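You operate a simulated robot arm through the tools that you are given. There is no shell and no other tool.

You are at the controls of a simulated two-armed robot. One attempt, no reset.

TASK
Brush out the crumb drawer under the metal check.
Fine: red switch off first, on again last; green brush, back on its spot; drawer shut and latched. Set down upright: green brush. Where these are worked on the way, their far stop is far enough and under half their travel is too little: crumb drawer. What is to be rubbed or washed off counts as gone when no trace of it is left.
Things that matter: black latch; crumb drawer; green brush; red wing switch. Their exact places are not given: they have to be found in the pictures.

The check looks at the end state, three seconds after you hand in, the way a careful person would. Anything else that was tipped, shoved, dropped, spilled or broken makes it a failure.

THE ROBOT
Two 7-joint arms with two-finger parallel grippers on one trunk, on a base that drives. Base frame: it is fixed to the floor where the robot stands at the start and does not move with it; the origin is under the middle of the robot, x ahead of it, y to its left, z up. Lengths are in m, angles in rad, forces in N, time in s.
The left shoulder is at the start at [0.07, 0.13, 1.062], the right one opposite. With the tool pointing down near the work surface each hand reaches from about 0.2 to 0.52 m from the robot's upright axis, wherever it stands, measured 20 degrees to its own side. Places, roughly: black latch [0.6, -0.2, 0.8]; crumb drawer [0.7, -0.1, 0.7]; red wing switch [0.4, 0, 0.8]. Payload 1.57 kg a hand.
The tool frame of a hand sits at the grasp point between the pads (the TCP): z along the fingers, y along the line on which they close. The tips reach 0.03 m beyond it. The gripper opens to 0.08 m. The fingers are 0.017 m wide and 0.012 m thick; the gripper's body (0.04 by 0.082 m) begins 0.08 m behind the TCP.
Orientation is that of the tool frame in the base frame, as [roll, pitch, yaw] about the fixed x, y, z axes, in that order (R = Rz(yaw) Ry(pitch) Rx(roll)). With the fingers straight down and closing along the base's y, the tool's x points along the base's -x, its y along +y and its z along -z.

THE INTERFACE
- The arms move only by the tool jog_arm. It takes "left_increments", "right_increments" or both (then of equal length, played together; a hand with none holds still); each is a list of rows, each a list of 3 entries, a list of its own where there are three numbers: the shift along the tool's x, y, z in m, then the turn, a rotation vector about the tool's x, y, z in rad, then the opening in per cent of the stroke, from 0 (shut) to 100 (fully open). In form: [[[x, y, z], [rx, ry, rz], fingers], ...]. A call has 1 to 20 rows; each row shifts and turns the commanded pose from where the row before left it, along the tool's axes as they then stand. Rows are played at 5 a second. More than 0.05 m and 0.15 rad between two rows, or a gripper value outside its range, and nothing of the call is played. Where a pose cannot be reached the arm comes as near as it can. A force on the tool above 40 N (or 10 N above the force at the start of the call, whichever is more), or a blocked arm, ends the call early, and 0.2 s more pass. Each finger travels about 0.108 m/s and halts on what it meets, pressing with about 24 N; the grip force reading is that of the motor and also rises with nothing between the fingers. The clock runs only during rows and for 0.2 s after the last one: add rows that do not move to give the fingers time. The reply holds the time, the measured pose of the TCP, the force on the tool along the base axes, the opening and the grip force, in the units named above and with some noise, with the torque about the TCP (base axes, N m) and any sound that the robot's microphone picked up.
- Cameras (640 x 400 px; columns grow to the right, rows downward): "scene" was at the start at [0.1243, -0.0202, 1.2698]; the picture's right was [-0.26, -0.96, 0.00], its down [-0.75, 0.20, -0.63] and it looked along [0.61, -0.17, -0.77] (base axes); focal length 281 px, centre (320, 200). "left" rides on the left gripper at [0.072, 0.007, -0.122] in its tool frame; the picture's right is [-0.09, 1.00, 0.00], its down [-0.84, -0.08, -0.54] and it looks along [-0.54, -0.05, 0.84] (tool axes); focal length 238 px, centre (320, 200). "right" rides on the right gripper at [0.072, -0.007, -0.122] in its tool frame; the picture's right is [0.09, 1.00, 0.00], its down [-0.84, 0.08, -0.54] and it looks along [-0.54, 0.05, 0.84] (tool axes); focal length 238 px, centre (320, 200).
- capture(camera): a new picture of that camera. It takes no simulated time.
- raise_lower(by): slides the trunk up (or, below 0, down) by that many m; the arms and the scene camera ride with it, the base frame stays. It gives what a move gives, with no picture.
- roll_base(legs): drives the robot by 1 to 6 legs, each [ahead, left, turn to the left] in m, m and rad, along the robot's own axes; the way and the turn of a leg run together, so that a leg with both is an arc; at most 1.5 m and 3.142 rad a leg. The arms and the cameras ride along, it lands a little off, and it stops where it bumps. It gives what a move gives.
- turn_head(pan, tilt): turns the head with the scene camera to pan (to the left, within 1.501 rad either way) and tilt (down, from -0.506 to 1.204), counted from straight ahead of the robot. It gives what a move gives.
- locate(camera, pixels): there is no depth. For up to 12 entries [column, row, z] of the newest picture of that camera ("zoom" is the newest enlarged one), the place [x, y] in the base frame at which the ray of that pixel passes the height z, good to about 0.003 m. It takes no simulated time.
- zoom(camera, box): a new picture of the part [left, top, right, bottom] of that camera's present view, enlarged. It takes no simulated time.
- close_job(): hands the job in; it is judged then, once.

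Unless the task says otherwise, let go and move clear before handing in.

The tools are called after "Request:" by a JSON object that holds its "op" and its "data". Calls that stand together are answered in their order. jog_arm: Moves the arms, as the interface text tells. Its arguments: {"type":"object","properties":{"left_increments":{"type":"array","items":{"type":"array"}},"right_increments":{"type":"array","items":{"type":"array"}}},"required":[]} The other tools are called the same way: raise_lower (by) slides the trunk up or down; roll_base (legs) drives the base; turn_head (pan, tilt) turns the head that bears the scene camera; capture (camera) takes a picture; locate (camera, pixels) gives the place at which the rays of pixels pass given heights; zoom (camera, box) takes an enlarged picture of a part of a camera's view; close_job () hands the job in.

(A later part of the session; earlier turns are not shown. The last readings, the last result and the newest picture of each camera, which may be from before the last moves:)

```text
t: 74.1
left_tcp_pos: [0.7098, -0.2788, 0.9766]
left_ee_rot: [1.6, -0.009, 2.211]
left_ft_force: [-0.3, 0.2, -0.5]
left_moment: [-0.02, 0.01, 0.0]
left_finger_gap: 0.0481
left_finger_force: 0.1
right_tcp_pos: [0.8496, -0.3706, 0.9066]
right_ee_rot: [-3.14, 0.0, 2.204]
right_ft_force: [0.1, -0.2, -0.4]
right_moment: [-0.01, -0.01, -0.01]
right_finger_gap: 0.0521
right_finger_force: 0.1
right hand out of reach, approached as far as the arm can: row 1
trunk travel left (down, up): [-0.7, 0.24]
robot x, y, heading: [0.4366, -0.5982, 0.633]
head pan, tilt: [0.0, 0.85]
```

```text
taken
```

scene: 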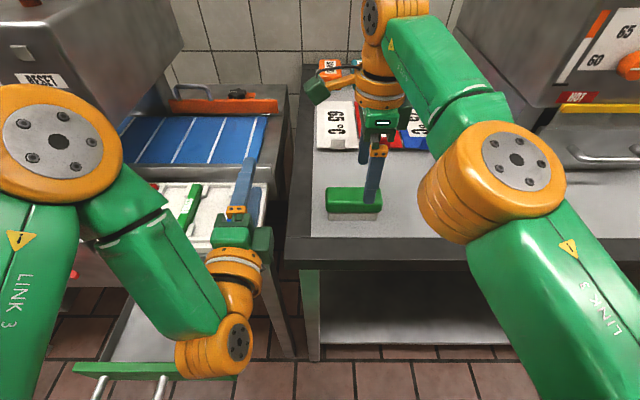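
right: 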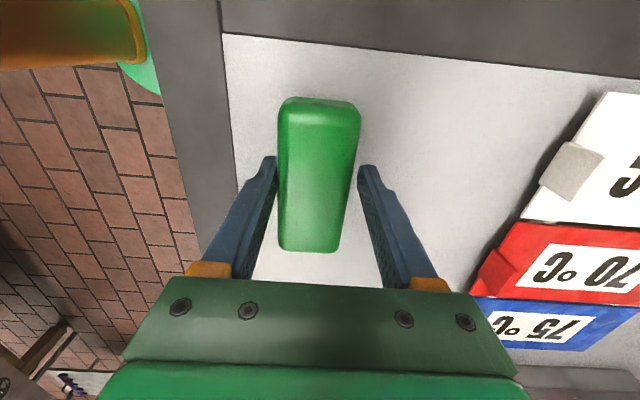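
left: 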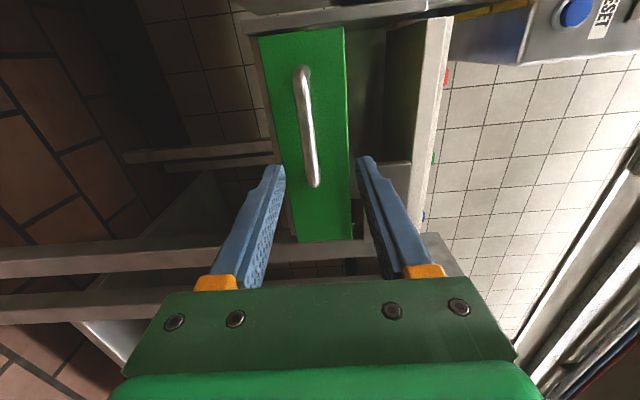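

The hand couldn't back up (reach limit), so the closing finger slid the brush about 6 mm; I'll remember its original centre (n=0.4605, t=0.80) for putting it back. Now I close fully to grip.

Request:
{"op": "jog_arm", "data": {"right_increments": [[[0, 0, 0], [0, 0, 0], 40], [[0, 0, 0], [0, 0, 0], 20], [[0, 0, 0], [0, 0, 0], 20], [[0, 0, 0], [0, 0, 0], 20]]}}

Request:
{"op": "capture", "data": {"camera": "right"}}

Request:
{"op": "zoom", "data": {"camera": "scene", "box": [290, 150, 430, 240]}}

```text
t: 75.1
left_tcp_pos: [0.7092, -0.2783, 0.9756]
left_ee_rot: [1.601, -0.011, 2.212]
left_ft_force: [0.4, -0.6, -0.1]
left_moment: [0.02, 0.0, -0.03]
left_finger_gap: 0.0479
left_finger_force: 0.1
right_tcp_pos: [0.8496, -0.3707, 0.9071]
right_ee_rot: [-3.141, 0.0, 2.204]
right_ft_force: [0.2, 0.3, -0.1]
right_moment: [0.02, -0.02, 0.02]
right_finger_gap: 0.0433
right_finger_force: 24.2
trunk travel left (down, up): [-0.7, 0.24]
robot x, y, heading: [0.4361, -0.6004, 0.633]
head pan, tilt: [0.0, 0.85]
```

```text
taken
```

right: 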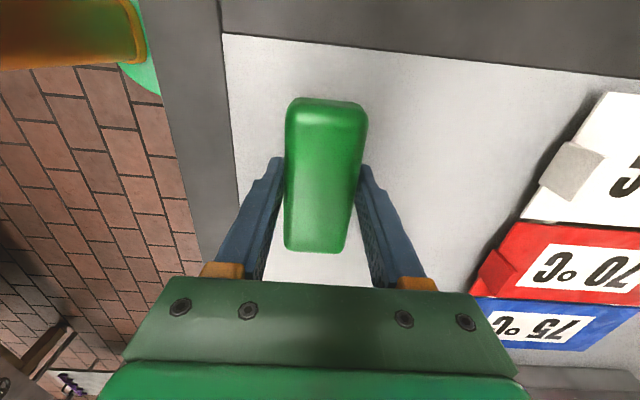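

```text
4.44 times, centred on (360, 195) of scene
```

zoom: 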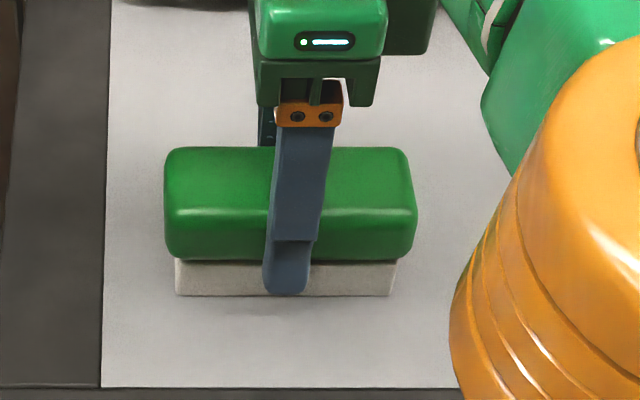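

The brush is gripped (43 mm, 24 N); with it standing on the table TCP z is 0.907, so its bottom is about 4.5 cm below the TCP. I'll lift straight up using the trunk.

Request:
{"op": "raise_lower", "data": {"by": 0.1}}

Request:
{"op": "capture", "data": {"camera": "right"}}

Request:
{"op": "capture", "data": {"camera": "scene"}}

```text
t: 76.4
left_tcp_pos: [0.7097, -0.2782, 1.0755]
left_ee_rot: [1.601, -0.011, 2.212]
left_ft_force: [0.0, -0.6, 0.3]
left_moment: [-0.01, -0.01, 0.02]
left_finger_gap: 0.0479
left_finger_force: 0.1
right_tcp_pos: [0.8496, -0.3703, 1.0076]
right_ee_rot: [-3.139, 0.001, 2.203]
right_ft_force: [-0.8, 0.2, -0.5]
right_moment: [0.01, 0.02, -0.02]
right_finger_gap: 0.0438
right_finger_force: 23.7
trunk travel left (down, up): [-0.8, 0.14]
robot x, y, heading: [0.4372, -0.598, 0.637]
head pan, tilt: [0.0, 0.85]
```

```text
taken
```

right: 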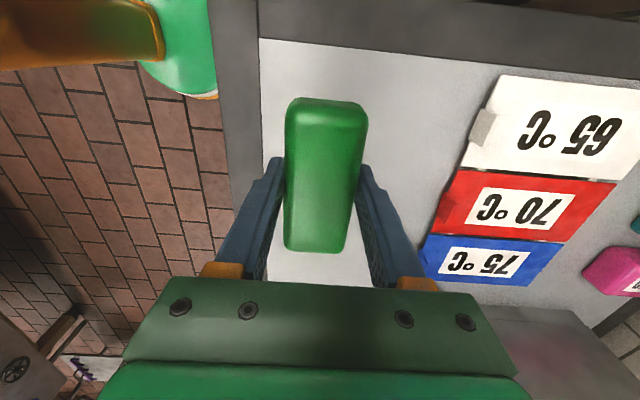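

```text
taken
```

scene: 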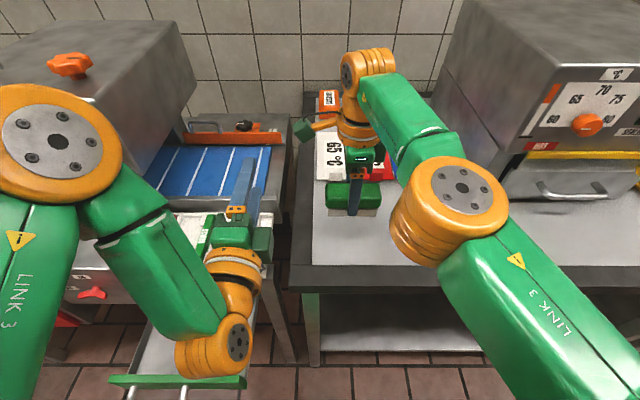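

The brush is up and clear. I'll back the base away from the table, then restore the right hand's default orientation with the brush.

Request:
{"op": "roll_base", "data": {"legs": [[-0.28, 0.0, 0.0]]}}

Request:
{"op": "jog_arm", "data": {"right_increments": [[[-0.01, -0.01, 0], [0, 0, -0.1428], 20], [[-0.01, -0.01, 0], [0, 0, -0.1428], 20], [[-0.01, -0.01, 0], [0, 0, -0.1428], 20], [[0, 0, 0], [0, 0, -0.1428], 20], [[0, 0, 0], [0, 0, -0.1428], 20], [[0, 0, 0], [0, 0, -0.1428], 20], [[0, 0, 0], [0, 0, -0.1428], 20], [[0, 0, 0], [0, 0, -0.1428], 20], [[0, 0, 0], [0, 0, -0.1428], 20], [[0, 0, 0], [0, 0, -0.1428], 20], [[0, 0, 0], [0, 0, -0.1428], 20]]}}

Request:
{"op": "capture", "data": {"camera": "right"}}

Request:
{"op": "capture", "data": {"camera": "scene"}}

```text
t: 78.3
left_tcp_pos: [0.4883, -0.4427, 1.0751]
left_ee_rot: [1.603, -0.01, 2.214]
left_ft_force: [0.5, -0.9, -0.3]
left_moment: [0.0, 0.01, -0.01]
left_finger_gap: 0.048
left_finger_force: 0.1
right_tcp_pos: [0.6267, -0.5342, 1.0058]
right_ee_rot: [-3.139, 0.001, 2.205]
right_ft_force: [0.2, 0.6, -0.3]
right_moment: [0.01, 0.02, 0.01]
right_finger_gap: 0.0437
right_finger_force: 23.7
trunk travel left (down, up): [-0.8, 0.14]
robot x, y, heading: [0.2149, -0.7635, 0.635]
head pan, tilt: [0.0, 0.85]
```

```text
t: 80.8
left_tcp_pos: [0.4849, -0.4445, 1.0752]
left_ee_rot: [1.6, -0.011, 2.212]
left_ft_force: [-0.8, -0.1, 0.8]
left_moment: [0.01, 0.01, 0.0]
left_finger_gap: 0.0481
left_finger_force: 0.0
right_tcp_pos: [0.6463, -0.5527, 1.0118]
right_ee_rot: [3.141, -0.001, -2.506]
right_ft_force: [-0.3, 0.2, -1.8]
right_moment: [0.03, 0.02, 0.0]
right_finger_gap: 0.0437
right_finger_force: 23.9
right hand out of reach, approached as far as the arm can: row 1, 2, 3
trunk travel left (down, up): [-0.8, 0.14]
robot x, y, heading: [0.2174, -0.765, 0.627]
head pan, tilt: [0.0, 0.85]
```

```text
taken
```

right: 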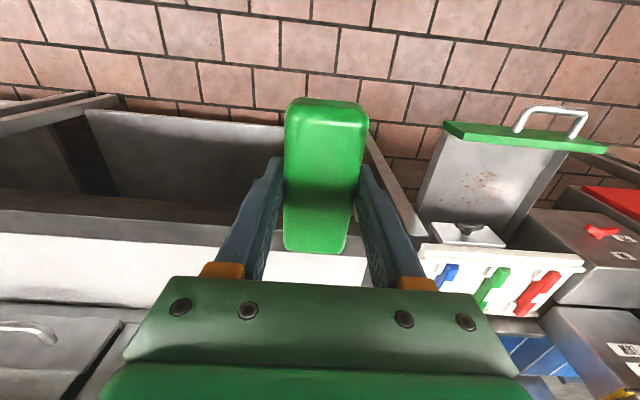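

```text
taken
```

scene: 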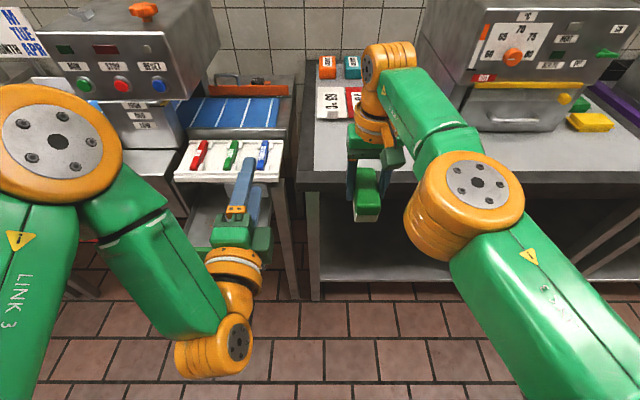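

The right camera now sees the drawer with its crumbs (px ~490,185). I'll zoom in to map the crumbs and drawer walls.

Request:
{"op": "zoom", "data": {"camera": "right", "box": [400, 100, 620, 250]}}

Request:
{"op": "locate", "data": {"camera": "zoom", "pixels": [[135, 90, 0.76], [590, 145, 0.76], [130, 65, 0.76], [590, 120, 0.76]]}}

```text
2.67 times, centred on (510, 175) of right
```

zoom: 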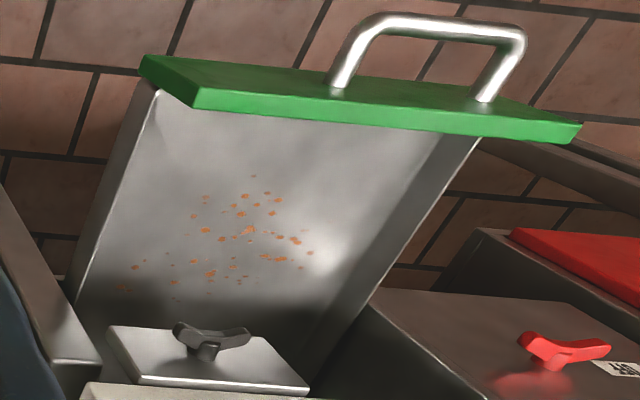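

```text
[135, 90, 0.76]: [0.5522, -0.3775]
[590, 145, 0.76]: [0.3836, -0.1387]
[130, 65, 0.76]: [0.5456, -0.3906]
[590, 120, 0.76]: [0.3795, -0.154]
```

Crumbs are spread over the drawer floor (zoom px 115–315 × 175–300), with a few toward the right-back. I'll locate their extents at an assumed floor height near 0.69.

Request:
{"op": "locate", "data": {"camera": "zoom", "pixels": [[115, 290, 0.69], [135, 265, 0.69], [195, 215, 0.69], [267, 192, 0.69], [253, 177, 0.69], [315, 252, 0.69], [295, 240, 0.69], [240, 280, 0.69], [176, 298, 0.69], [250, 230, 0.69], [300, 268, 0.69], [160, 95, 0.7]]}}

Request:
{"op": "locate", "data": {"camera": "zoom", "pixels": [[195, 108, 0.7], [480, 138, 0.7], [250, 230, 0.68], [250, 230, 0.7], [250, 230, 0.72], [115, 290, 0.72], [315, 252, 0.72]]}}

```text
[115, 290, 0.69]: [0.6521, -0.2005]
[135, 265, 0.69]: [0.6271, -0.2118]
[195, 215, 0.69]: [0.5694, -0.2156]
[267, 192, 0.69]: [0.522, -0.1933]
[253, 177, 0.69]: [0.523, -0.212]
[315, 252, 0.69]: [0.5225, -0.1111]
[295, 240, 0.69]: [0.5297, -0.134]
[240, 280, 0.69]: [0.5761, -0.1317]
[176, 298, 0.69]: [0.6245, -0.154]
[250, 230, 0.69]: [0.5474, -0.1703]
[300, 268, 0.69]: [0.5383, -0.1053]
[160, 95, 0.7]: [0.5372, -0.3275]
```

```text
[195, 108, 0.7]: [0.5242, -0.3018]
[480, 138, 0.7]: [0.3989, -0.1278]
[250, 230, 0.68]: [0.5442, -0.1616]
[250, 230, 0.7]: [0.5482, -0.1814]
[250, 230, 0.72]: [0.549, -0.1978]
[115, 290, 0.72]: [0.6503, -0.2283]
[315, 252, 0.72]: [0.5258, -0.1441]
```

Some crumbs lie at n≈0.38–0.41, right under the latch plate, so I want the drawer further out. I'll tuck the right hand (with the brush) back to the side, then bring the left hand to the handle again.

Request:
{"op": "jog_arm", "data": {"right_increments": [[[0.028, -0.024, 0], [0, 0, 0], 20], [[0.028, -0.024, 0], [0, 0, 0], 20], [[0.028, -0.024, 0], [0, 0, 0], 20], [[0.028, -0.024, 0], [0, 0, 0], 20], [[0.028, -0.024, 0], [0, 0, 0], 20]]}}

Request:
{"op": "roll_base", "data": {"legs": [[-0.05, 0.0, 0.0], [0.0, 0.21, 0.0]]}}

Request:
{"op": "raise_lower", "data": {"by": -0.345}}

Request:
{"op": "capture", "data": {"camera": "scene"}}

Request:
{"op": "capture", "data": {"camera": "left"}}

```text
t: 82.0
left_tcp_pos: [0.4865, -0.4442, 1.0752]
left_ee_rot: [1.601, -0.01, 2.213]
left_ft_force: [-0.2, -0.4, 0.7]
left_moment: [0.0, -0.02, 0.0]
left_finger_gap: 0.048
left_finger_force: 0.0
right_tcp_pos: [0.6595, -0.5652, 1.0153]
right_ee_rot: [-3.14, -0.005, -2.504]
right_ft_force: [-0.3, -0.2, -0.1]
right_moment: [0.0, -0.02, 0.01]
right_finger_gap: 0.0435
right_finger_force: 24.0
right hand out of reach, approached as far as the arm can: row 1, 2, 3, 4, 5
trunk travel left (down, up): [-0.8, 0.14]
robot x, y, heading: [0.2169, -0.7659, 0.633]
head pan, tilt: [0.0, 0.85]
```

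```text
t: 84.1
left_tcp_pos: [0.3233, -0.3065, 1.0758]
left_ee_rot: [1.601, -0.013, 2.214]
left_ft_force: [0.0, 0.6, -0.3]
left_moment: [0.01, -0.01, 0.03]
left_finger_gap: 0.0482
left_finger_force: 0.0
right_tcp_pos: [0.4972, -0.428, 1.0141]
right_ee_rot: [3.14, -0.006, -2.506]
right_ft_force: [0.0, 0.2, -1.3]
right_moment: [0.02, 0.01, 0.01]
right_finger_gap: 0.0434
right_finger_force: 24.1
trunk travel left (down, up): [-0.8, 0.14]
robot x, y, heading: [0.0501, -0.6304, 0.634]
head pan, tilt: [0.0, 0.85]
```

```text
t: 87.5
left_tcp_pos: [0.322, -0.3049, 0.7308]
left_ee_rot: [1.601, -0.011, 2.213]
left_ft_force: [0.2, -1.0, 0.5]
left_moment: [0.01, 0.03, 0.03]
left_finger_gap: 0.048
left_finger_force: 0.2
right_tcp_pos: [0.4953, -0.427, 0.6697]
right_ee_rot: [-3.14, -0.005, -2.505]
right_ft_force: [0.5, -0.1, -0.8]
right_moment: [-0.01, 0.02, 0.0]
right_finger_gap: 0.0437
right_finger_force: 24.0
trunk travel left (down, up): [-0.455, 0.485]
robot x, y, heading: [0.0553, -0.6261, 0.632]
head pan, tilt: [0.0, 0.85]
```

```text
taken
```

scene: 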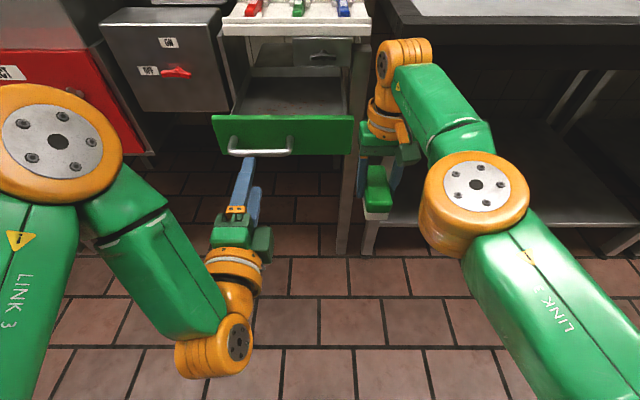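

```text
taken
```

left: 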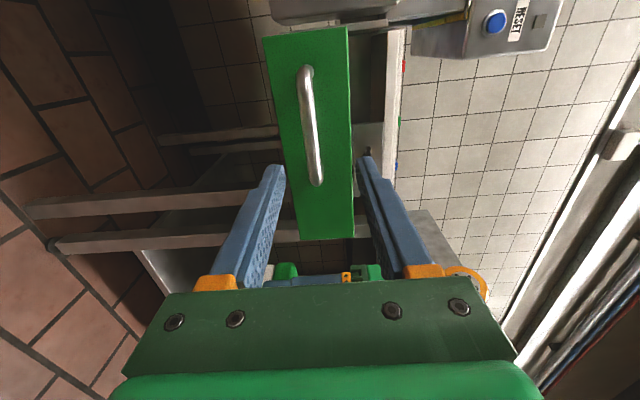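

The right-hand jog was refused (out of reach), so that hand stayed forward and came down beside the drawer, at t≈0.637, z≈0.67; forces are zero, so nothing was touched. I'll first test the right arm's freedom with a small upward move.

Request:
{"op": "jog_arm", "data": {"right_increments": [[[0, 0, -0.02], [0, 0, 0], 20], [[0, 0, -0.02], [0, 0, 0], 20]]}}

```text
t: 88.1
left_tcp_pos: [0.3219, -0.3049, 0.7309]
left_ee_rot: [1.6, -0.01, 2.214]
left_ft_force: [-0.1, -0.8, -0.8]
left_moment: [0.02, 0.01, -0.01]
left_finger_gap: 0.0479
left_finger_force: 0.0
right_tcp_pos: [0.4888, -0.4288, 0.7112]
right_ee_rot: [3.141, -0.005, -2.507]
right_ft_force: [-0.7, 0.1, -0.7]
right_moment: [-0.03, 0.0, 0.02]
right_finger_gap: 0.0435
right_finger_force: 24.1
right hand out of reach, approached as far as the arm can: row 2
trunk travel left (down, up): [-0.455, 0.485]
robot x, y, heading: [0.0501, -0.63, 0.631]
head pan, tilt: [0.0, 0.85]
```

Upward works with a slight drift, so the arm seems stretched near its limit. I'll try going down a little and then right/back in small steps to get out of the stretched posture.

Request:
{"op": "jog_arm", "data": {"right_increments": [[[0.0, -0.005, 0.02], [0, 0, 0], 20], [[0.0, -0.01, 0.02], [0, 0, 0], 20], [[0.005, -0.01, 0.01], [0, 0, 0], 20], [[0.01, -0.01, 0], [0, 0, 0], 20]]}}

```text
t: 89.1
left_tcp_pos: [0.3222, -0.3058, 0.7316]
left_ee_rot: [1.599, -0.011, 2.214]
left_ft_force: [1.0, 0.3, 0.5]
left_moment: [0.0, 0.01, 0.02]
left_finger_gap: 0.0481
left_finger_force: 0.1
right_tcp_pos: [0.5153, -0.451, 0.6706]
right_ee_rot: [-3.127, 0.0, -2.507]
right_ft_force: [-0.1, 0.1, -0.6]
right_moment: [0.01, 0.01, 0.0]
right_finger_gap: 0.0434
right_finger_force: 23.7
right hand out of reach, approached as far as the arm can: row 1, 2, 3, 4
trunk travel left (down, up): [-0.455, 0.485]
robot x, y, heading: [0.0544, -0.6314, 0.631]
head pan, tilt: [0.0, 0.85]
```

It drifted right and forward but would not come back, so the limit is on the inside at this low height. I'll raise the right hand by about 10 cm and see whether it frees up.

Request:
{"op": "jog_arm", "data": {"right_increments": [[[0.0, 0, -0.025], [0, 0, 0], 20], [[0.0, 0, -0.025], [0, 0, 0], 20], [[0, 0, -0.025], [0, 0, 0], 20], [[0, 0, -0.025], [0, 0, 0], 20], [[0, 0, -0.025], [0, 0, 0], 20]]}}

```text
t: 90.3
left_tcp_pos: [0.3223, -0.3055, 0.7312]
left_ee_rot: [1.601, -0.011, 2.212]
left_ft_force: [-0.2, -0.3, -0.3]
left_moment: [-0.02, -0.04, -0.02]
left_finger_gap: 0.0482
left_finger_force: 0.0
right_tcp_pos: [0.4873, -0.4619, 0.7797]
right_ee_rot: [-3.14, -0.007, -2.506]
right_ft_force: [-0.3, -0.6, -0.4]
right_moment: [-0.01, -0.01, 0.02]
right_finger_gap: 0.0436
right_finger_force: 24.0
right hand out of reach, approached as far as the arm can: row 3, 4, 5
trunk travel left (down, up): [-0.455, 0.485]
robot x, y, heading: [0.0498, -0.63, 0.641]
head pan, tilt: [0.0, 0.85]
```

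Still constrained: going up pulled it in slightly, as if it is on a boundary. I'll probe with a series of small moves and tilts to learn which directions are free (the flags are per row); there's open space around the hand.

Request:
{"op": "jog_arm", "data": {"right_increments": [[[0, 0, 0.02], [0, 0, 0], 20], [[0.008, 0, 0], [0, 0, 0], 20], [[0, -0.01, 0], [0, 0, 0], 20], [[0, -0.01, 0], [0, 0, 0], 20], [[0, 0, 0], [0, -0.1, 0], 20], [[0, 0, 0], [0, -0.1, 0], 20], [[0, 0, 0], [0, 0.1, 0], 20], [[0, 0, 0], [0, 0.1, 0], 20], [[0, 0, 0], [0, 0.1, 0], 20], [[0, 0, 0], [0, 0.1, 0], 20], [[0, 0, 0], [0, -0.1, 0], 20], [[0, 0, 0], [0, -0.1, 0], 20], [[0, 0, 0], [0.1, 0, 0], 20], [[0, 0, 0], [0.1, 0, 0], 20], [[0, 0, 0], [-0.1, 0, 0], 20], [[0, 0, 0], [-0.1, 0, 0], 20], [[0, 0, 0], [-0.1, 0, 0], 20], [[0, 0, 0], [-0.1, 0, 0], 20], [[0, 0, 0], [0.1, 0, 0], 20], [[0, 0, 0], [0.1, 0, 0], 20]]}}

```text
t: 94.5
left_tcp_pos: [0.3226, -0.3041, 0.7308]
left_ee_rot: [1.6, -0.011, 2.212]
left_ft_force: [-0.8, -0.7, 0.0]
left_moment: [0.02, 0.03, 0.05]
left_finger_gap: 0.0483
left_finger_force: 0.0
right_tcp_pos: [0.4712, -0.4899, 0.7561]
right_ee_rot: [-3.137, -0.006, -2.508]
right_ft_force: [0.7, 0.1, -1.6]
right_moment: [0.03, -0.03, 0.02]
right_finger_gap: 0.0434
right_finger_force: 24.2
right hand out of reach, approached as far as the arm can: row 10
trunk travel left (down, up): [-0.455, 0.485]
robot x, y, heading: [0.0509, -0.628, 0.636]
head pan, tilt: [0.0, 0.85]
```

Almost everything is free now (only the far inward tilt was flagged), so the arm has come unstuck at n≈0.092. I'll pull the right hand back and right to its parking spot.

Request:
{"op": "jog_arm", "data": {"right_increments": [[[0.02, -0.015, 0], [0, 0, 0], 20], [[0.02, -0.015, 0], [0, 0, 0], 20], [[0.02, -0.015, -0.01], [0, 0, 0], 20], [[0.02, -0.015, -0.01], [0, 0, 0], 20]]}}

```text
t: 95.5
left_tcp_pos: [0.3223, -0.3054, 0.7321]
left_ee_rot: [1.6, -0.011, 2.213]
left_ft_force: [-0.5, 0.3, 0.0]
left_moment: [-0.01, -0.01, -0.01]
left_finger_gap: 0.0482
left_finger_force: 0.0
right_tcp_pos: [0.4432, -0.5853, 0.7765]
right_ee_rot: [-3.139, -0.007, -2.506]
right_ft_force: [-0.2, -1.0, -0.8]
right_moment: [0.02, 0.0, -0.02]
right_finger_gap: 0.0435
right_finger_force: 23.7
trunk travel left (down, up): [-0.455, 0.485]
robot x, y, heading: [0.0507, -0.6253, 0.635]
head pan, tilt: [0.0, 0.85]
```

Right hand is parked safely (n≈0.013, t≈0.734). Now the left hand: handle bar at n≈0.173, z≈0.722; TCP at n≈0.081, z≈0.732. I'll advance 8.5 cm and go 7 mm lower, then check.

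Request:
{"op": "jog_arm", "data": {"left_increments": [[[0, -0.0035, 0.02], [0, 0, 0], 60], [[0, -0.0035, 0.02], [0, 0, 0], 60], [[0, 0, 0.02], [0, 0, 0], 60], [[0, 0, 0.015], [0, 0, 0], 60], [[0, 0, 0.01], [0, 0, 0], 60]]}}

Request:
{"op": "zoom", "data": {"camera": "left", "box": [220, 40, 420, 240]}}

Request:
{"op": "zoom", "data": {"camera": "scene", "box": [180, 90, 380, 220]}}

```text
t: 96.7
left_tcp_pos: [0.3978, -0.2781, 0.7341]
left_ee_rot: [1.603, -0.011, 2.218]
left_ft_force: [0.2, 0.1, 0.4]
left_moment: [0.0, 0.02, 0.01]
left_finger_gap: 0.048
left_finger_force: 0.0
left hand out of reach, approached as far as the arm can: row 1, 2, 3, 4, 5
right_tcp_pos: [0.4433, -0.5863, 0.7779]
right_ee_rot: [-3.141, -0.004, -2.504]
right_ft_force: [0.3, 0.5, 0.1]
right_moment: [0.02, -0.01, 0.03]
right_finger_gap: 0.0432
right_finger_force: 23.7
trunk travel left (down, up): [-0.455, 0.485]
robot x, y, heading: [0.0536, -0.628, 0.638]
head pan, tilt: [0.0, 0.85]
```

```text
2.00 times, centred on (320, 140) of left
```

zoom: 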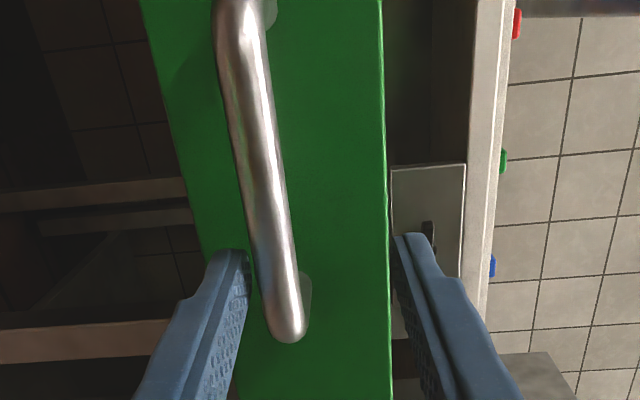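

```text
3.08 times, centred on (280, 155) of scene
```

zoom: 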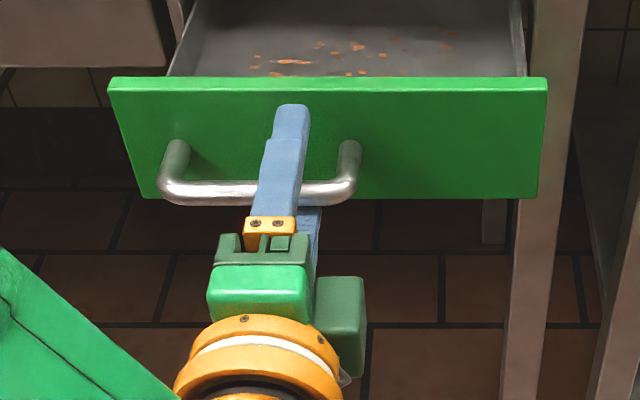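

The fingers already straddle the bar (bar about 1.5 cm past the TCP) but the arm can't go lower by itself. I'll lower the trunk 1.1 cm to centre on the bar and then close.

Request:
{"op": "raise_lower", "data": {"by": -0.011}}

Request:
{"op": "jog_arm", "data": {"left_increments": [[[0, 0, 0], [0, 0, 0], 40], [[0, 0, 0], [0, 0, 0], 20], [[0, 0, 0], [0, 0, 0], 0], [[0, 0, 0], [0, 0, 0], 0]]}}

Request:
{"op": "zoom", "data": {"camera": "left", "box": [220, 40, 420, 240]}}

```text
t: 97.3
left_tcp_pos: [0.3969, -0.2783, 0.7237]
left_ee_rot: [1.603, -0.009, 2.217]
left_ft_force: [-0.3, -0.4, -0.1]
left_moment: [0.01, 0.0, -0.02]
left_finger_gap: 0.048
left_finger_force: 0.1
right_tcp_pos: [0.4414, -0.5871, 0.7665]
right_ee_rot: [-3.14, -0.006, -2.505]
right_ft_force: [0.5, 0.2, -0.7]
right_moment: [-0.02, -0.02, -0.03]
right_finger_gap: 0.0434
right_finger_force: 24.0
trunk travel left (down, up): [-0.444, 0.496]
robot x, y, heading: [0.053, -0.6306, 0.631]
head pan, tilt: [0.0, 0.85]
```

```text
t: 98.3
left_tcp_pos: [0.4, -0.277, 0.7209]
left_ee_rot: [1.609, -0.01, 2.217]
left_ft_force: [-0.6, -1.8, -15.8]
left_moment: [-0.4, 0.11, -0.15]
left_finger_gap: 0.0139
left_finger_force: 30.2
right_tcp_pos: [0.4438, -0.585, 0.7641]
right_ee_rot: [-3.14, -0.008, -2.506]
right_ft_force: [-0.1, 0.0, -0.4]
right_moment: [0.0, -0.01, -0.02]
right_finger_gap: 0.0435
right_finger_force: 23.7
trunk travel left (down, up): [-0.444, 0.496]
robot x, y, heading: [0.0542, -0.6251, 0.632]
head pan, tilt: [0.0, 0.85]
```

```text
2.00 times, centred on (320, 140) of left
```

zoom: 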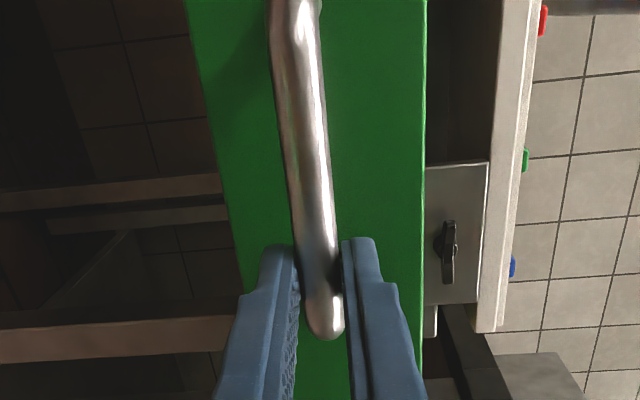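

The handle is gripped again (13.9 mm). I'll pull the drawer further by rolling the base back 5 cm.

Request:
{"op": "roll_base", "data": {"legs": [[-0.05, 0.0, 0.0]]}}

Request:
{"op": "zoom", "data": {"camera": "scene", "box": [180, 60, 380, 190]}}

```text
t: 99.2
left_tcp_pos: [0.3598, -0.307, 0.7216]
left_ee_rot: [1.607, -0.011, 2.217]
left_ft_force: [2.0, -1.8, -20.3]
left_moment: [-0.48, 0.14, -0.01]
left_finger_gap: 0.0134
left_finger_force: 29.8
right_tcp_pos: [0.4054, -0.6132, 0.7645]
right_ee_rot: [-3.14, -0.011, -2.505]
right_ft_force: [-0.2, 0.9, -1.2]
right_moment: [-0.02, -0.01, 0.0]
right_finger_gap: 0.0433
right_finger_force: 24.1
trunk travel left (down, up): [-0.444, 0.496]
robot x, y, heading: [0.0106, -0.6585, 0.63]
head pan, tilt: [0.0, 0.85]
```

```text
3.08 times, centred on (280, 125) of scene
```

zoom: 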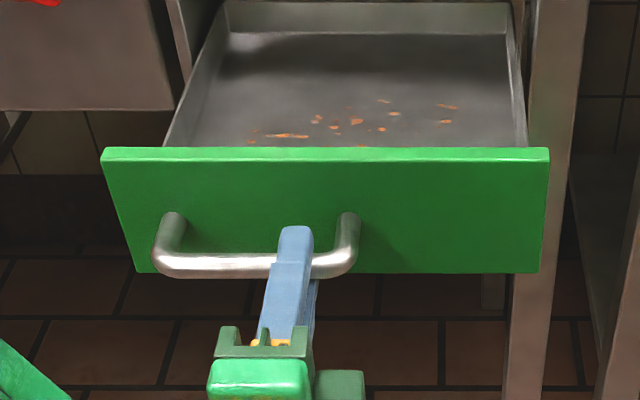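

The drawer is now ~22 cm out with its back wall visible. I'll release the handle and back the base off to free the fingers from the bar.

Request:
{"op": "jog_arm", "data": {"left_increments": [[[0, 0, 0], [0, 0, 0], 40], [[0, 0, 0], [0, 0, 0], 60], [[0, 0, 0], [0, 0, 0], 60]]}}

Request:
{"op": "roll_base", "data": {"legs": [[-0.08, 0.0, 0.0]]}}

Request:
{"op": "capture", "data": {"camera": "scene"}}

```text
t: 100.0
left_tcp_pos: [0.3581, -0.3076, 0.7239]
left_ee_rot: [1.605, -0.011, 2.217]
left_ft_force: [-0.8, 0.0, 0.2]
left_moment: [0.03, 0.03, 0.0]
left_finger_gap: 0.0482
left_finger_force: 0.0
right_tcp_pos: [0.4034, -0.6154, 0.7653]
right_ee_rot: [-3.14, -0.004, -2.508]
right_ft_force: [0.4, 0.7, -0.7]
right_moment: [0.0, 0.01, 0.02]
right_finger_gap: 0.0435
right_finger_force: 24.3
trunk travel left (down, up): [-0.444, 0.496]
robot x, y, heading: [0.0117, -0.6582, 0.634]
head pan, tilt: [0.0, 0.85]
```

```text
t: 101.0
left_tcp_pos: [0.2932, -0.3558, 0.723]
left_ee_rot: [1.604, -0.01, 2.217]
left_ft_force: [1.1, 0.2, 0.4]
left_moment: [0.03, 0.01, 0.0]
left_finger_gap: 0.0478
left_finger_force: 0.1
right_tcp_pos: [0.3378, -0.6644, 0.7661]
right_ee_rot: [-3.14, -0.004, -2.506]
right_ft_force: [-0.1, 0.5, -0.4]
right_moment: [-0.01, -0.01, -0.01]
right_finger_gap: 0.0435
right_finger_force: 24.0
trunk travel left (down, up): [-0.444, 0.496]
robot x, y, heading: [-0.0561, -0.7061, 0.631]
head pan, tilt: [0.0, 0.85]
```

```text
taken
```

scene: 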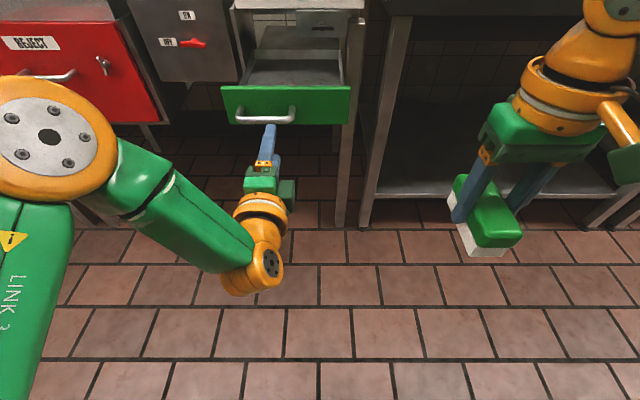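

The drawer is free and fully accessible. I'll retract the left hand 9 cm, raise the trunk 11 cm so the brush clears the drawer front, and check before driving.

Request:
{"op": "jog_arm", "data": {"left_increments": [[[0, 0, -0.02], [0, 0, 0], 60], [[0, 0, -0.02], [0, 0, 0], 60], [[0, 0, -0.02], [0, 0, 0], 60], [[0, 0, -0.02], [0, 0, 0], 60], [[0, 0, -0.01], [0, 0, 0], 60]]}}

Request:
{"op": "raise_lower", "data": {"by": 0.13}}

```text
t: 102.2
left_tcp_pos: [0.2214, -0.4098, 0.727]
left_ee_rot: [1.601, -0.012, 2.217]
left_ft_force: [0.9, 0.6, 0.3]
left_moment: [0.0, 0.02, 0.0]
left_finger_gap: 0.0478
left_finger_force: 0.1
right_tcp_pos: [0.3381, -0.6632, 0.7649]
right_ee_rot: [-3.141, -0.005, -2.506]
right_ft_force: [0.0, 0.1, -0.7]
right_moment: [0.0, 0.02, 0.0]
right_finger_gap: 0.0433
right_finger_force: 23.7
trunk travel left (down, up): [-0.444, 0.496]
robot x, y, heading: [-0.0563, -0.7042, 0.633]
head pan, tilt: [0.0, 0.85]
```

```text
t: 103.8
left_tcp_pos: [0.2204, -0.4099, 0.8569]
left_ee_rot: [1.606, -0.011, 2.216]
left_ft_force: [0.6, 0.1, -0.4]
left_moment: [-0.01, 0.02, -0.02]
left_finger_gap: 0.048
left_finger_force: 0.1
right_tcp_pos: [0.3375, -0.663, 0.8955]
right_ee_rot: [-3.139, -0.004, -2.505]
right_ft_force: [0.4, 0.8, 0.2]
right_moment: [0.02, 0.0, 0.01]
right_finger_gap: 0.0437
right_finger_force: 24.0
trunk travel left (down, up): [-0.574, 0.366]
robot x, y, heading: [-0.0551, -0.7054, 0.633]
head pan, tilt: [0.0, 0.85]
```

All clear: left hand retracted (ahead 0.40), brush bottom at z≈0.85. I'll drive left 0.235 m and then ahead 0.30 m so the right hand hovers over the drawer.

Request:
{"op": "roll_base", "data": {"legs": [[0.0, 0.235, 0.0]]}}

Request:
{"op": "capture", "data": {"camera": "scene"}}

```text
t: 105.6
left_tcp_pos: [0.0813, -0.2215, 0.8563]
left_ee_rot: [1.602, -0.011, 2.217]
left_ft_force: [0.2, -0.2, -0.3]
left_moment: [-0.04, 0.0, -0.02]
left_finger_gap: 0.0479
left_finger_force: 0.0
right_tcp_pos: [0.2001, -0.4731, 0.8961]
right_ee_rot: [-3.14, -0.006, -2.506]
right_ft_force: [0.6, 0.0, 0.0]
right_moment: [-0.02, -0.01, 0.0]
right_finger_gap: 0.0437
right_finger_force: 24.0
trunk travel left (down, up): [-0.574, 0.366]
robot x, y, heading: [-0.1927, -0.516, 0.638]
head pan, tilt: [0.0, 0.85]
```

```text
taken
```

scene: 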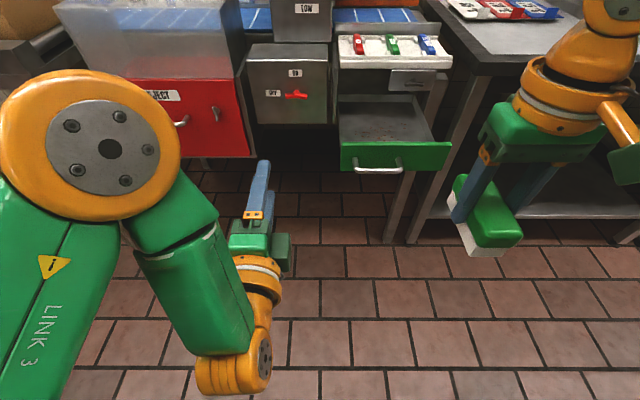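

The view is clear; the left elbow stays well short of the red REJECT unit. Driving ahead 0.30 m.

Request:
{"op": "roll_base", "data": {"legs": [[0.3, 0.0, 0.0]]}}

Request:
{"op": "capture", "data": {"camera": "scene"}}

Request:
{"op": "capture", "data": {"camera": "right"}}

```text
t: 107.6
left_tcp_pos: [0.3223, -0.0419, 0.8577]
left_ee_rot: [1.604, -0.009, 2.218]
left_ft_force: [0.1, -0.1, -0.4]
left_moment: [-0.05, 0.01, 0.01]
left_finger_gap: 0.048
left_finger_force: 0.1
right_tcp_pos: [0.4401, -0.2956, 0.8959]
right_ee_rot: [3.141, -0.006, -2.504]
right_ft_force: [-0.5, 0.0, -0.1]
right_moment: [0.01, 0.02, -0.01]
right_finger_gap: 0.0436
right_finger_force: 24.1
trunk travel left (down, up): [-0.574, 0.366]
robot x, y, heading: [0.052, -0.3378, 0.634]
head pan, tilt: [0.0, 0.85]
```

```text
taken
```

scene: 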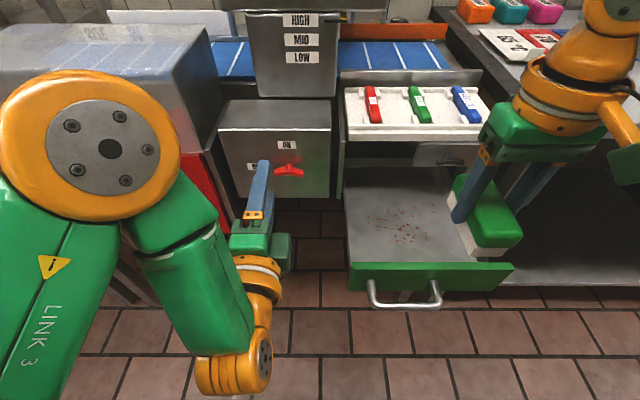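

```text
taken
```

right: 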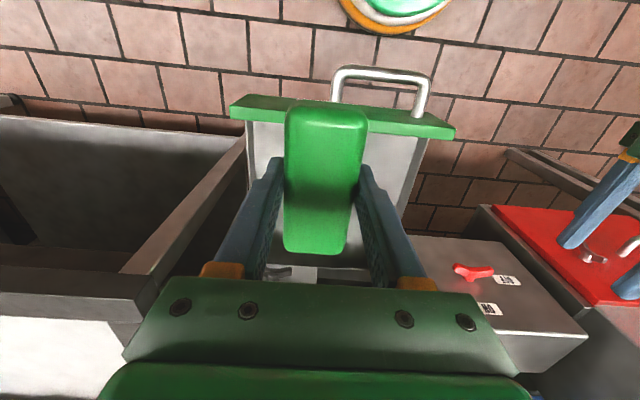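

The drawer interior with the crumbs is clearly visible (scene px 365–425 × 205–255). I'll zoom in and map them.

Request:
{"op": "zoom", "data": {"camera": "scene", "box": [335, 150, 495, 275]}}

Request:
{"op": "locate", "data": {"camera": "zoom", "pixels": [[100, 100, 0.69], [180, 350, 0.69], [300, 250, 0.69], [200, 250, 0.69]]}}

```text
3.20 times, centred on (415, 212) of scene
```

zoom: 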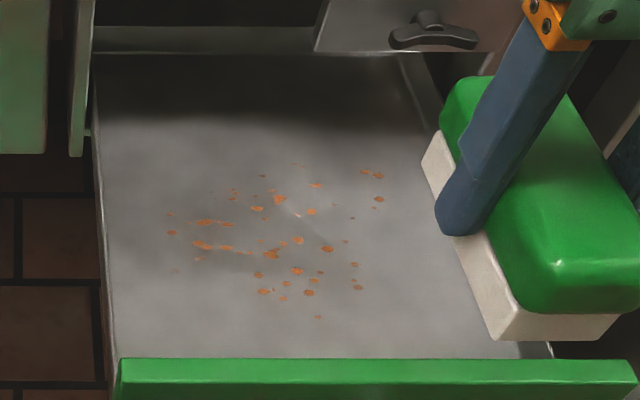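

```text
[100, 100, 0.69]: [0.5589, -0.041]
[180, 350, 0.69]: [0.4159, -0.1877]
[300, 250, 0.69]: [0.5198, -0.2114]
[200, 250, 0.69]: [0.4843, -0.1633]
```

All crumbs lie in zoom px 165–385 × 165–320; the rear of the drawer looks clean. I'll convert the extremes to positions.

Request:
{"op": "locate", "data": {"camera": "zoom", "pixels": [[166, 213, 0.69], [166, 213, 0.7], [170, 233, 0.69], [382, 173, 0.69], [382, 173, 0.7], [263, 174, 0.69], [318, 320, 0.69], [318, 320, 0.7], [360, 290, 0.69], [198, 262, 0.69], [378, 200, 0.69], [262, 295, 0.69]]}}

Request:
{"op": "locate", "data": {"camera": "zoom", "pixels": [[96, 60, 0.7], [400, 60, 0.7], [118, 357, 0.76], [636, 362, 0.76], [314, 50, 0.773], [470, 52, 0.773], [445, 45, 0.79], [105, 200, 0.7]]}}

```text
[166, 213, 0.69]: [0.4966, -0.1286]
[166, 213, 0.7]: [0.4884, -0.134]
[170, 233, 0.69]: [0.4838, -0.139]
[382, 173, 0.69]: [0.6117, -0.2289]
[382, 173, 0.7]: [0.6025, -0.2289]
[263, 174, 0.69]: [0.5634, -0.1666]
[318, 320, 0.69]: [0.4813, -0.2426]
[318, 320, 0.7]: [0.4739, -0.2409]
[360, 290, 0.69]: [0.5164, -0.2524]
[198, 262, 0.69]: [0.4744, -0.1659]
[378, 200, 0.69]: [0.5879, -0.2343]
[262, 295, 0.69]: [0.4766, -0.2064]
```

```text
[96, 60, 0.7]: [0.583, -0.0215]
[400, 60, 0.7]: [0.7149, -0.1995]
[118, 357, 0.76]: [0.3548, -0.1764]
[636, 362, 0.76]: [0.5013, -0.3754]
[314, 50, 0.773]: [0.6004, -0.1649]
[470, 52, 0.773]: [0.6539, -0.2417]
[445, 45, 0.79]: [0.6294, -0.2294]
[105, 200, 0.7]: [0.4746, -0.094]
```

Crumbs span n≈0.246–0.36, t≈0.396–0.546; drawer walls are at t≈0.356 and 0.582. I need the base about 6 cm closer for reach, so I'll tilt the head down to check the clearance between my body and the drawer handle.

Request:
{"op": "turn_head", "data": {"pan": -0.2, "tilt": 1.2}}

Request:
{"op": "capture", "data": {"camera": "scene"}}

```text
t: 108.5
left_tcp_pos: [0.3223, -0.0414, 0.8567]
left_ee_rot: [1.604, -0.012, 2.218]
left_ft_force: [0.2, 1.3, -1.2]
left_moment: [-0.01, 0.01, 0.0]
left_finger_gap: 0.0482
left_finger_force: 0.0
right_tcp_pos: [0.4409, -0.2956, 0.8956]
right_ee_rot: [-3.139, -0.004, -2.505]
right_ft_force: [-0.4, 0.8, -1.7]
right_moment: [0.0, 0.01, -0.03]
right_finger_gap: 0.0434
right_finger_force: 24.2
trunk travel left (down, up): [-0.574, 0.366]
robot x, y, heading: [0.0514, -0.3385, 0.639]
head pan, tilt: [-0.201, 1.201]
```

```text
taken
```

scene: 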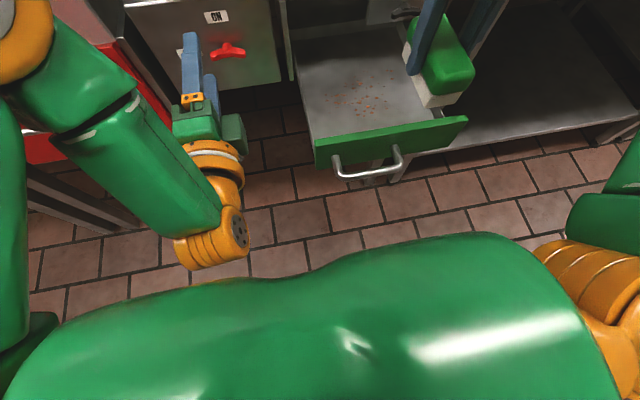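

The chest edge (px ~370,258) leaves at least 5–7 cm to the handle. I'll move ahead 3 cm and right 6 cm for a better brushing posture.

Request:
{"op": "roll_base", "data": {"legs": [[0.03, -0.06, 0.0]]}}

Request:
{"op": "capture", "data": {"camera": "scene"}}

```text
t: 109.5
left_tcp_pos: [0.382, -0.0732, 0.8562]
left_ee_rot: [1.604, -0.011, 2.218]
left_ft_force: [0.2, 0.1, 0.0]
left_moment: [0.01, 0.0, 0.02]
left_finger_gap: 0.0479
left_finger_force: 0.0
right_tcp_pos: [0.5004, -0.3263, 0.896]
right_ee_rot: [-3.14, -0.005, -2.504]
right_ft_force: [0.6, -0.1, -0.8]
right_moment: [0.0, 0.01, 0.03]
right_finger_gap: 0.0437
right_finger_force: 24.0
trunk travel left (down, up): [-0.574, 0.366]
robot x, y, heading: [0.1105, -0.3664, 0.634]
head pan, tilt: [-0.201, 1.201]
```

```text
taken
```

scene: 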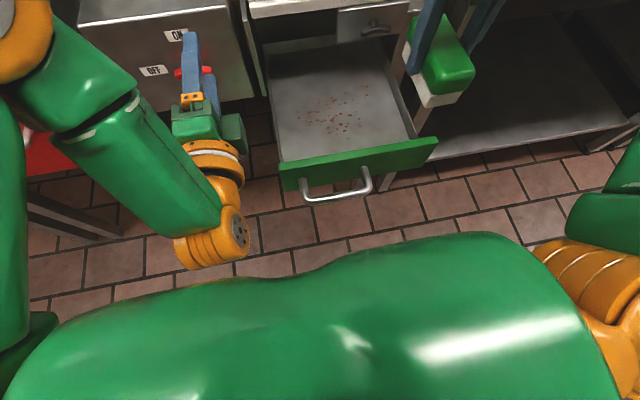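

Good clearance remains. Now I move the right hand over the drawer's right part (n≈0.285, t≈0.535) and start lowering.

Request:
{"op": "jog_arm", "data": {"right_increments": [[[-0.0243, 0.0077, 0], [0, 0, 0], 20], [[-0.0243, 0.0077, 0], [0, 0, 0], 20], [[-0.0243, 0.0077, 0], [0, 0, 0], 20], [[0, 0, 0.02], [0, 0, 0], 20], [[0, 0, 0.02], [0, 0, 0], 20], [[0, 0, 0.02], [0, 0, 0], 20], [[0, 0, 0.02], [0, 0, 0], 20]]}}

Request:
{"op": "turn_head", "data": {"pan": -0.1, "tilt": 0.95}}

Request:
{"op": "capture", "data": {"camera": "scene"}}

Request:
{"op": "capture", "data": {"camera": "right"}}

```text
t: 111.1
left_tcp_pos: [0.3842, -0.0738, 0.856]
left_ee_rot: [1.604, -0.01, 2.217]
left_ft_force: [-0.4, -0.5, -0.8]
left_moment: [0.01, 0.02, 0.02]
left_finger_gap: 0.0479
left_finger_force: 0.2
right_tcp_pos: [0.5458, -0.2644, 0.8149]
right_ee_rot: [-3.139, -0.005, -2.505]
right_ft_force: [0.0, 0.2, -0.8]
right_moment: [0.0, 0.0, 0.01]
right_finger_gap: 0.0435
right_finger_force: 24.3
trunk travel left (down, up): [-0.574, 0.366]
robot x, y, heading: [0.1122, -0.3708, 0.636]
head pan, tilt: [-0.201, 1.201]
```

```text
t: 111.8
left_tcp_pos: [0.3818, -0.073, 0.8559]
left_ee_rot: [1.606, -0.012, 2.219]
left_ft_force: [-0.4, 0.0, -0.3]
left_moment: [0.0, 0.04, 0.02]
left_finger_gap: 0.0481
left_finger_force: 0.0
right_tcp_pos: [0.5442, -0.2636, 0.8138]
right_ee_rot: [-3.14, -0.005, -2.505]
right_ft_force: [0.7, -0.4, -0.9]
right_moment: [-0.01, 0.02, 0.0]
right_finger_gap: 0.0434
right_finger_force: 23.9
trunk travel left (down, up): [-0.574, 0.366]
robot x, y, heading: [0.1088, -0.3685, 0.638]
head pan, tilt: [-0.099, 0.949]
```

```text
taken
```

scene: 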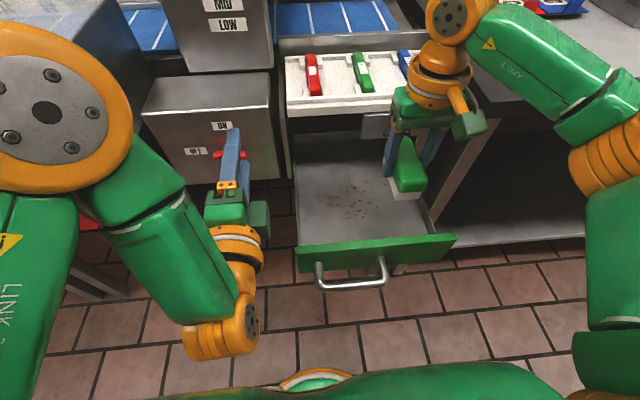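

```text
taken
```

right: 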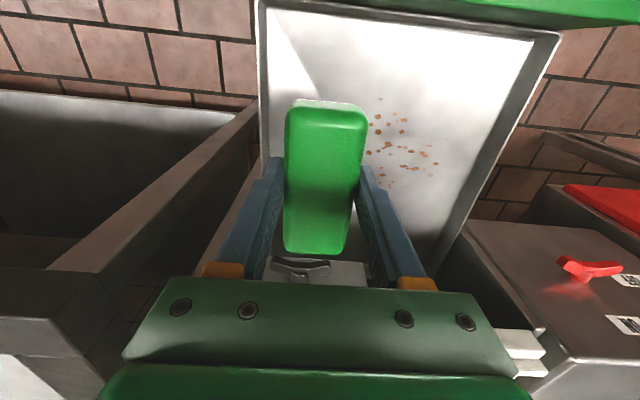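

The hand is at n≈0.285, t≈0.534, over the right side of the drawer floor, with crumbs visible to its left. I'll lower to just above the floor and then feel for contact.

Request:
{"op": "jog_arm", "data": {"right_increments": [[[0, 0, 0.02], [0, 0, 0], 20], [[0, 0, 0.02], [0, 0, 0], 20], [[0, 0, 0.015], [0, 0, 0], 20], [[0, 0, 0.005], [0, 0, 0], 20], [[0, 0, 0.005], [0, 0, 0], 20]]}}

Request:
{"op": "zoom", "data": {"camera": "scene", "box": [290, 110, 450, 270]}}

```text
t: 113.0
left_tcp_pos: [0.3826, -0.0717, 0.8567]
left_ee_rot: [1.604, -0.01, 2.218]
left_ft_force: [-1.0, 0.1, 0.5]
left_moment: [0.01, -0.01, 0.01]
left_finger_gap: 0.048
left_finger_force: 0.0
right_tcp_pos: [0.5449, -0.2645, 0.7493]
right_ee_rot: [-3.14, -0.006, -2.506]
right_ft_force: [-0.3, 0.2, -0.4]
right_moment: [0.0, 0.0, 0.03]
right_finger_gap: 0.0435
right_finger_force: 24.0
trunk travel left (down, up): [-0.574, 0.366]
robot x, y, heading: [0.1095, -0.3716, 0.634]
head pan, tilt: [-0.099, 0.949]
```

```text
2.50 times, centred on (370, 190) of scene
```

zoom: 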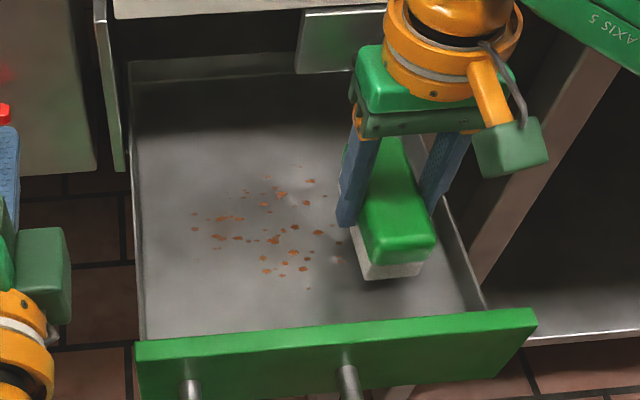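

No contact yet at z=0.749. I'll continue down in 3 mm steps.

Request:
{"op": "jog_arm", "data": {"right_increments": [[[0, 0, 0.004], [0, 0, 0], 20], [[0, 0, 0.003], [0, 0, 0], 20], [[0, 0, 0.003], [0, 0, 0], 20]]}}

```text
t: 113.8
left_tcp_pos: [0.3828, -0.0727, 0.857]
left_ee_rot: [1.604, -0.012, 2.219]
left_ft_force: [-0.5, -0.3, -0.6]
left_moment: [-0.01, -0.02, 0.01]
left_finger_gap: 0.0479
left_finger_force: 0.0
right_tcp_pos: [0.5457, -0.2654, 0.7411]
right_ee_rot: [-3.139, -0.003, -2.503]
right_ft_force: [0.7, 0.1, -0.7]
right_moment: [0.02, -0.02, 0.03]
right_finger_gap: 0.0436
right_finger_force: 23.9
trunk travel left (down, up): [-0.574, 0.366]
robot x, y, heading: [0.1079, -0.3692, 0.629]
head pan, tilt: [-0.099, 0.949]
```

Request:
{"op": "jog_arm", "data": {"right_increments": [[[0, 0, 0.003], [0, 0, 0], 20], [[0, 0, 0.003], [0, 0, 0], 20], [[0, 0, 0.002], [0, 0, 0], 20]]}}

```text
t: 114.6
left_tcp_pos: [0.3815, -0.0731, 0.8558]
left_ee_rot: [1.602, -0.011, 2.218]
left_ft_force: [-0.6, -0.8, 0.1]
left_moment: [0.01, 0.02, -0.02]
left_finger_gap: 0.0478
left_finger_force: 0.2
right_tcp_pos: [0.5445, -0.2651, 0.7334]
right_ee_rot: [-3.141, -0.003, -2.504]
right_ft_force: [1.6, -1.2, 10.0]
right_moment: [0.34, -0.43, -0.13]
right_finger_gap: 0.0434
right_finger_force: 23.8
trunk travel left (down, up): [-0.574, 0.366]
robot x, y, heading: [0.1128, -0.3695, 0.634]
head pan, tilt: [-0.099, 0.949]
```

Contact at z≈0.7335 with 10 N (floor ≈0.689). I'll sweep left across the crumbs at this depth, about 13.5 cm, in 1 cm rows.

Request:
{"op": "jog_arm", "data": {"right_increments": [[[0, 0.01, 0.0005], [0, 0, 0], 20], [[0, 0.01, 0], [0, 0, 0], 20], [[0, 0.01, 0], [0, 0, 0], 20], [[0, 0.01, 0], [0, 0, 0], 20], [[0, 0.01, 0], [0, 0, 0], 20], [[0, 0.01, 0], [0, 0, 0], 20], [[0, 0.01, 0], [0, 0, 0], 20], [[0, 0.01, 0], [0, 0, 0], 20], [[0, 0.01, 0], [0, 0, 0], 20], [[0, 0.01, 0], [0, 0, 0], 20], [[0, 0.01, 0], [0, 0, 0], 20], [[0, 0.01, 0], [0, 0, 0], 20], [[0, 0.01, 0], [0, 0, 0], 20]]}}

Request:
{"op": "zoom", "data": {"camera": "scene", "box": [290, 110, 450, 270]}}

Request:
{"op": "capture", "data": {"camera": "right"}}

```text
t: 117.4
left_tcp_pos: [0.3809, -0.076, 0.8582]
left_ee_rot: [1.599, -0.011, 2.22]
left_ft_force: [0.4, 0.3, -0.1]
left_moment: [0.01, -0.01, 0.0]
left_finger_gap: 0.048
left_finger_force: 0.1
right_tcp_pos: [0.4645, -0.1626, 0.7327]
right_ee_rot: [-3.141, -0.001, -2.505]
right_ft_force: [2.7, -4.7, 17.7]
right_moment: [0.05, -0.15, -0.09]
right_finger_gap: 0.0434
right_finger_force: 24.4
trunk travel left (down, up): [-0.574, 0.366]
robot x, y, heading: [0.1076, -0.3676, 0.635]
head pan, tilt: [-0.099, 0.949]
```

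```text
2.50 times, centred on (370, 190) of scene
```

zoom: 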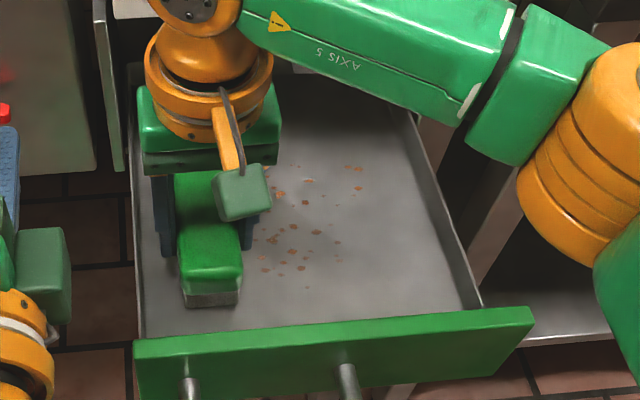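

```text
taken
```

right: 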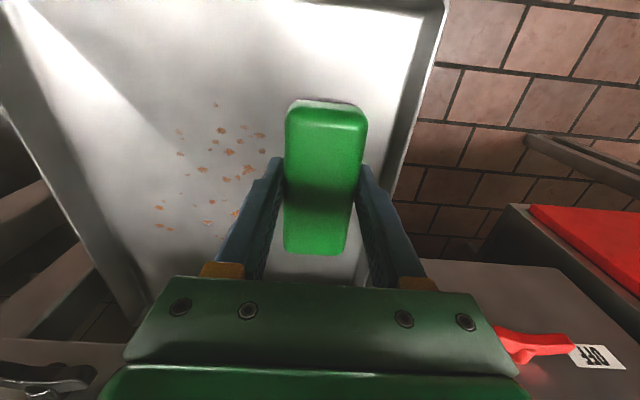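

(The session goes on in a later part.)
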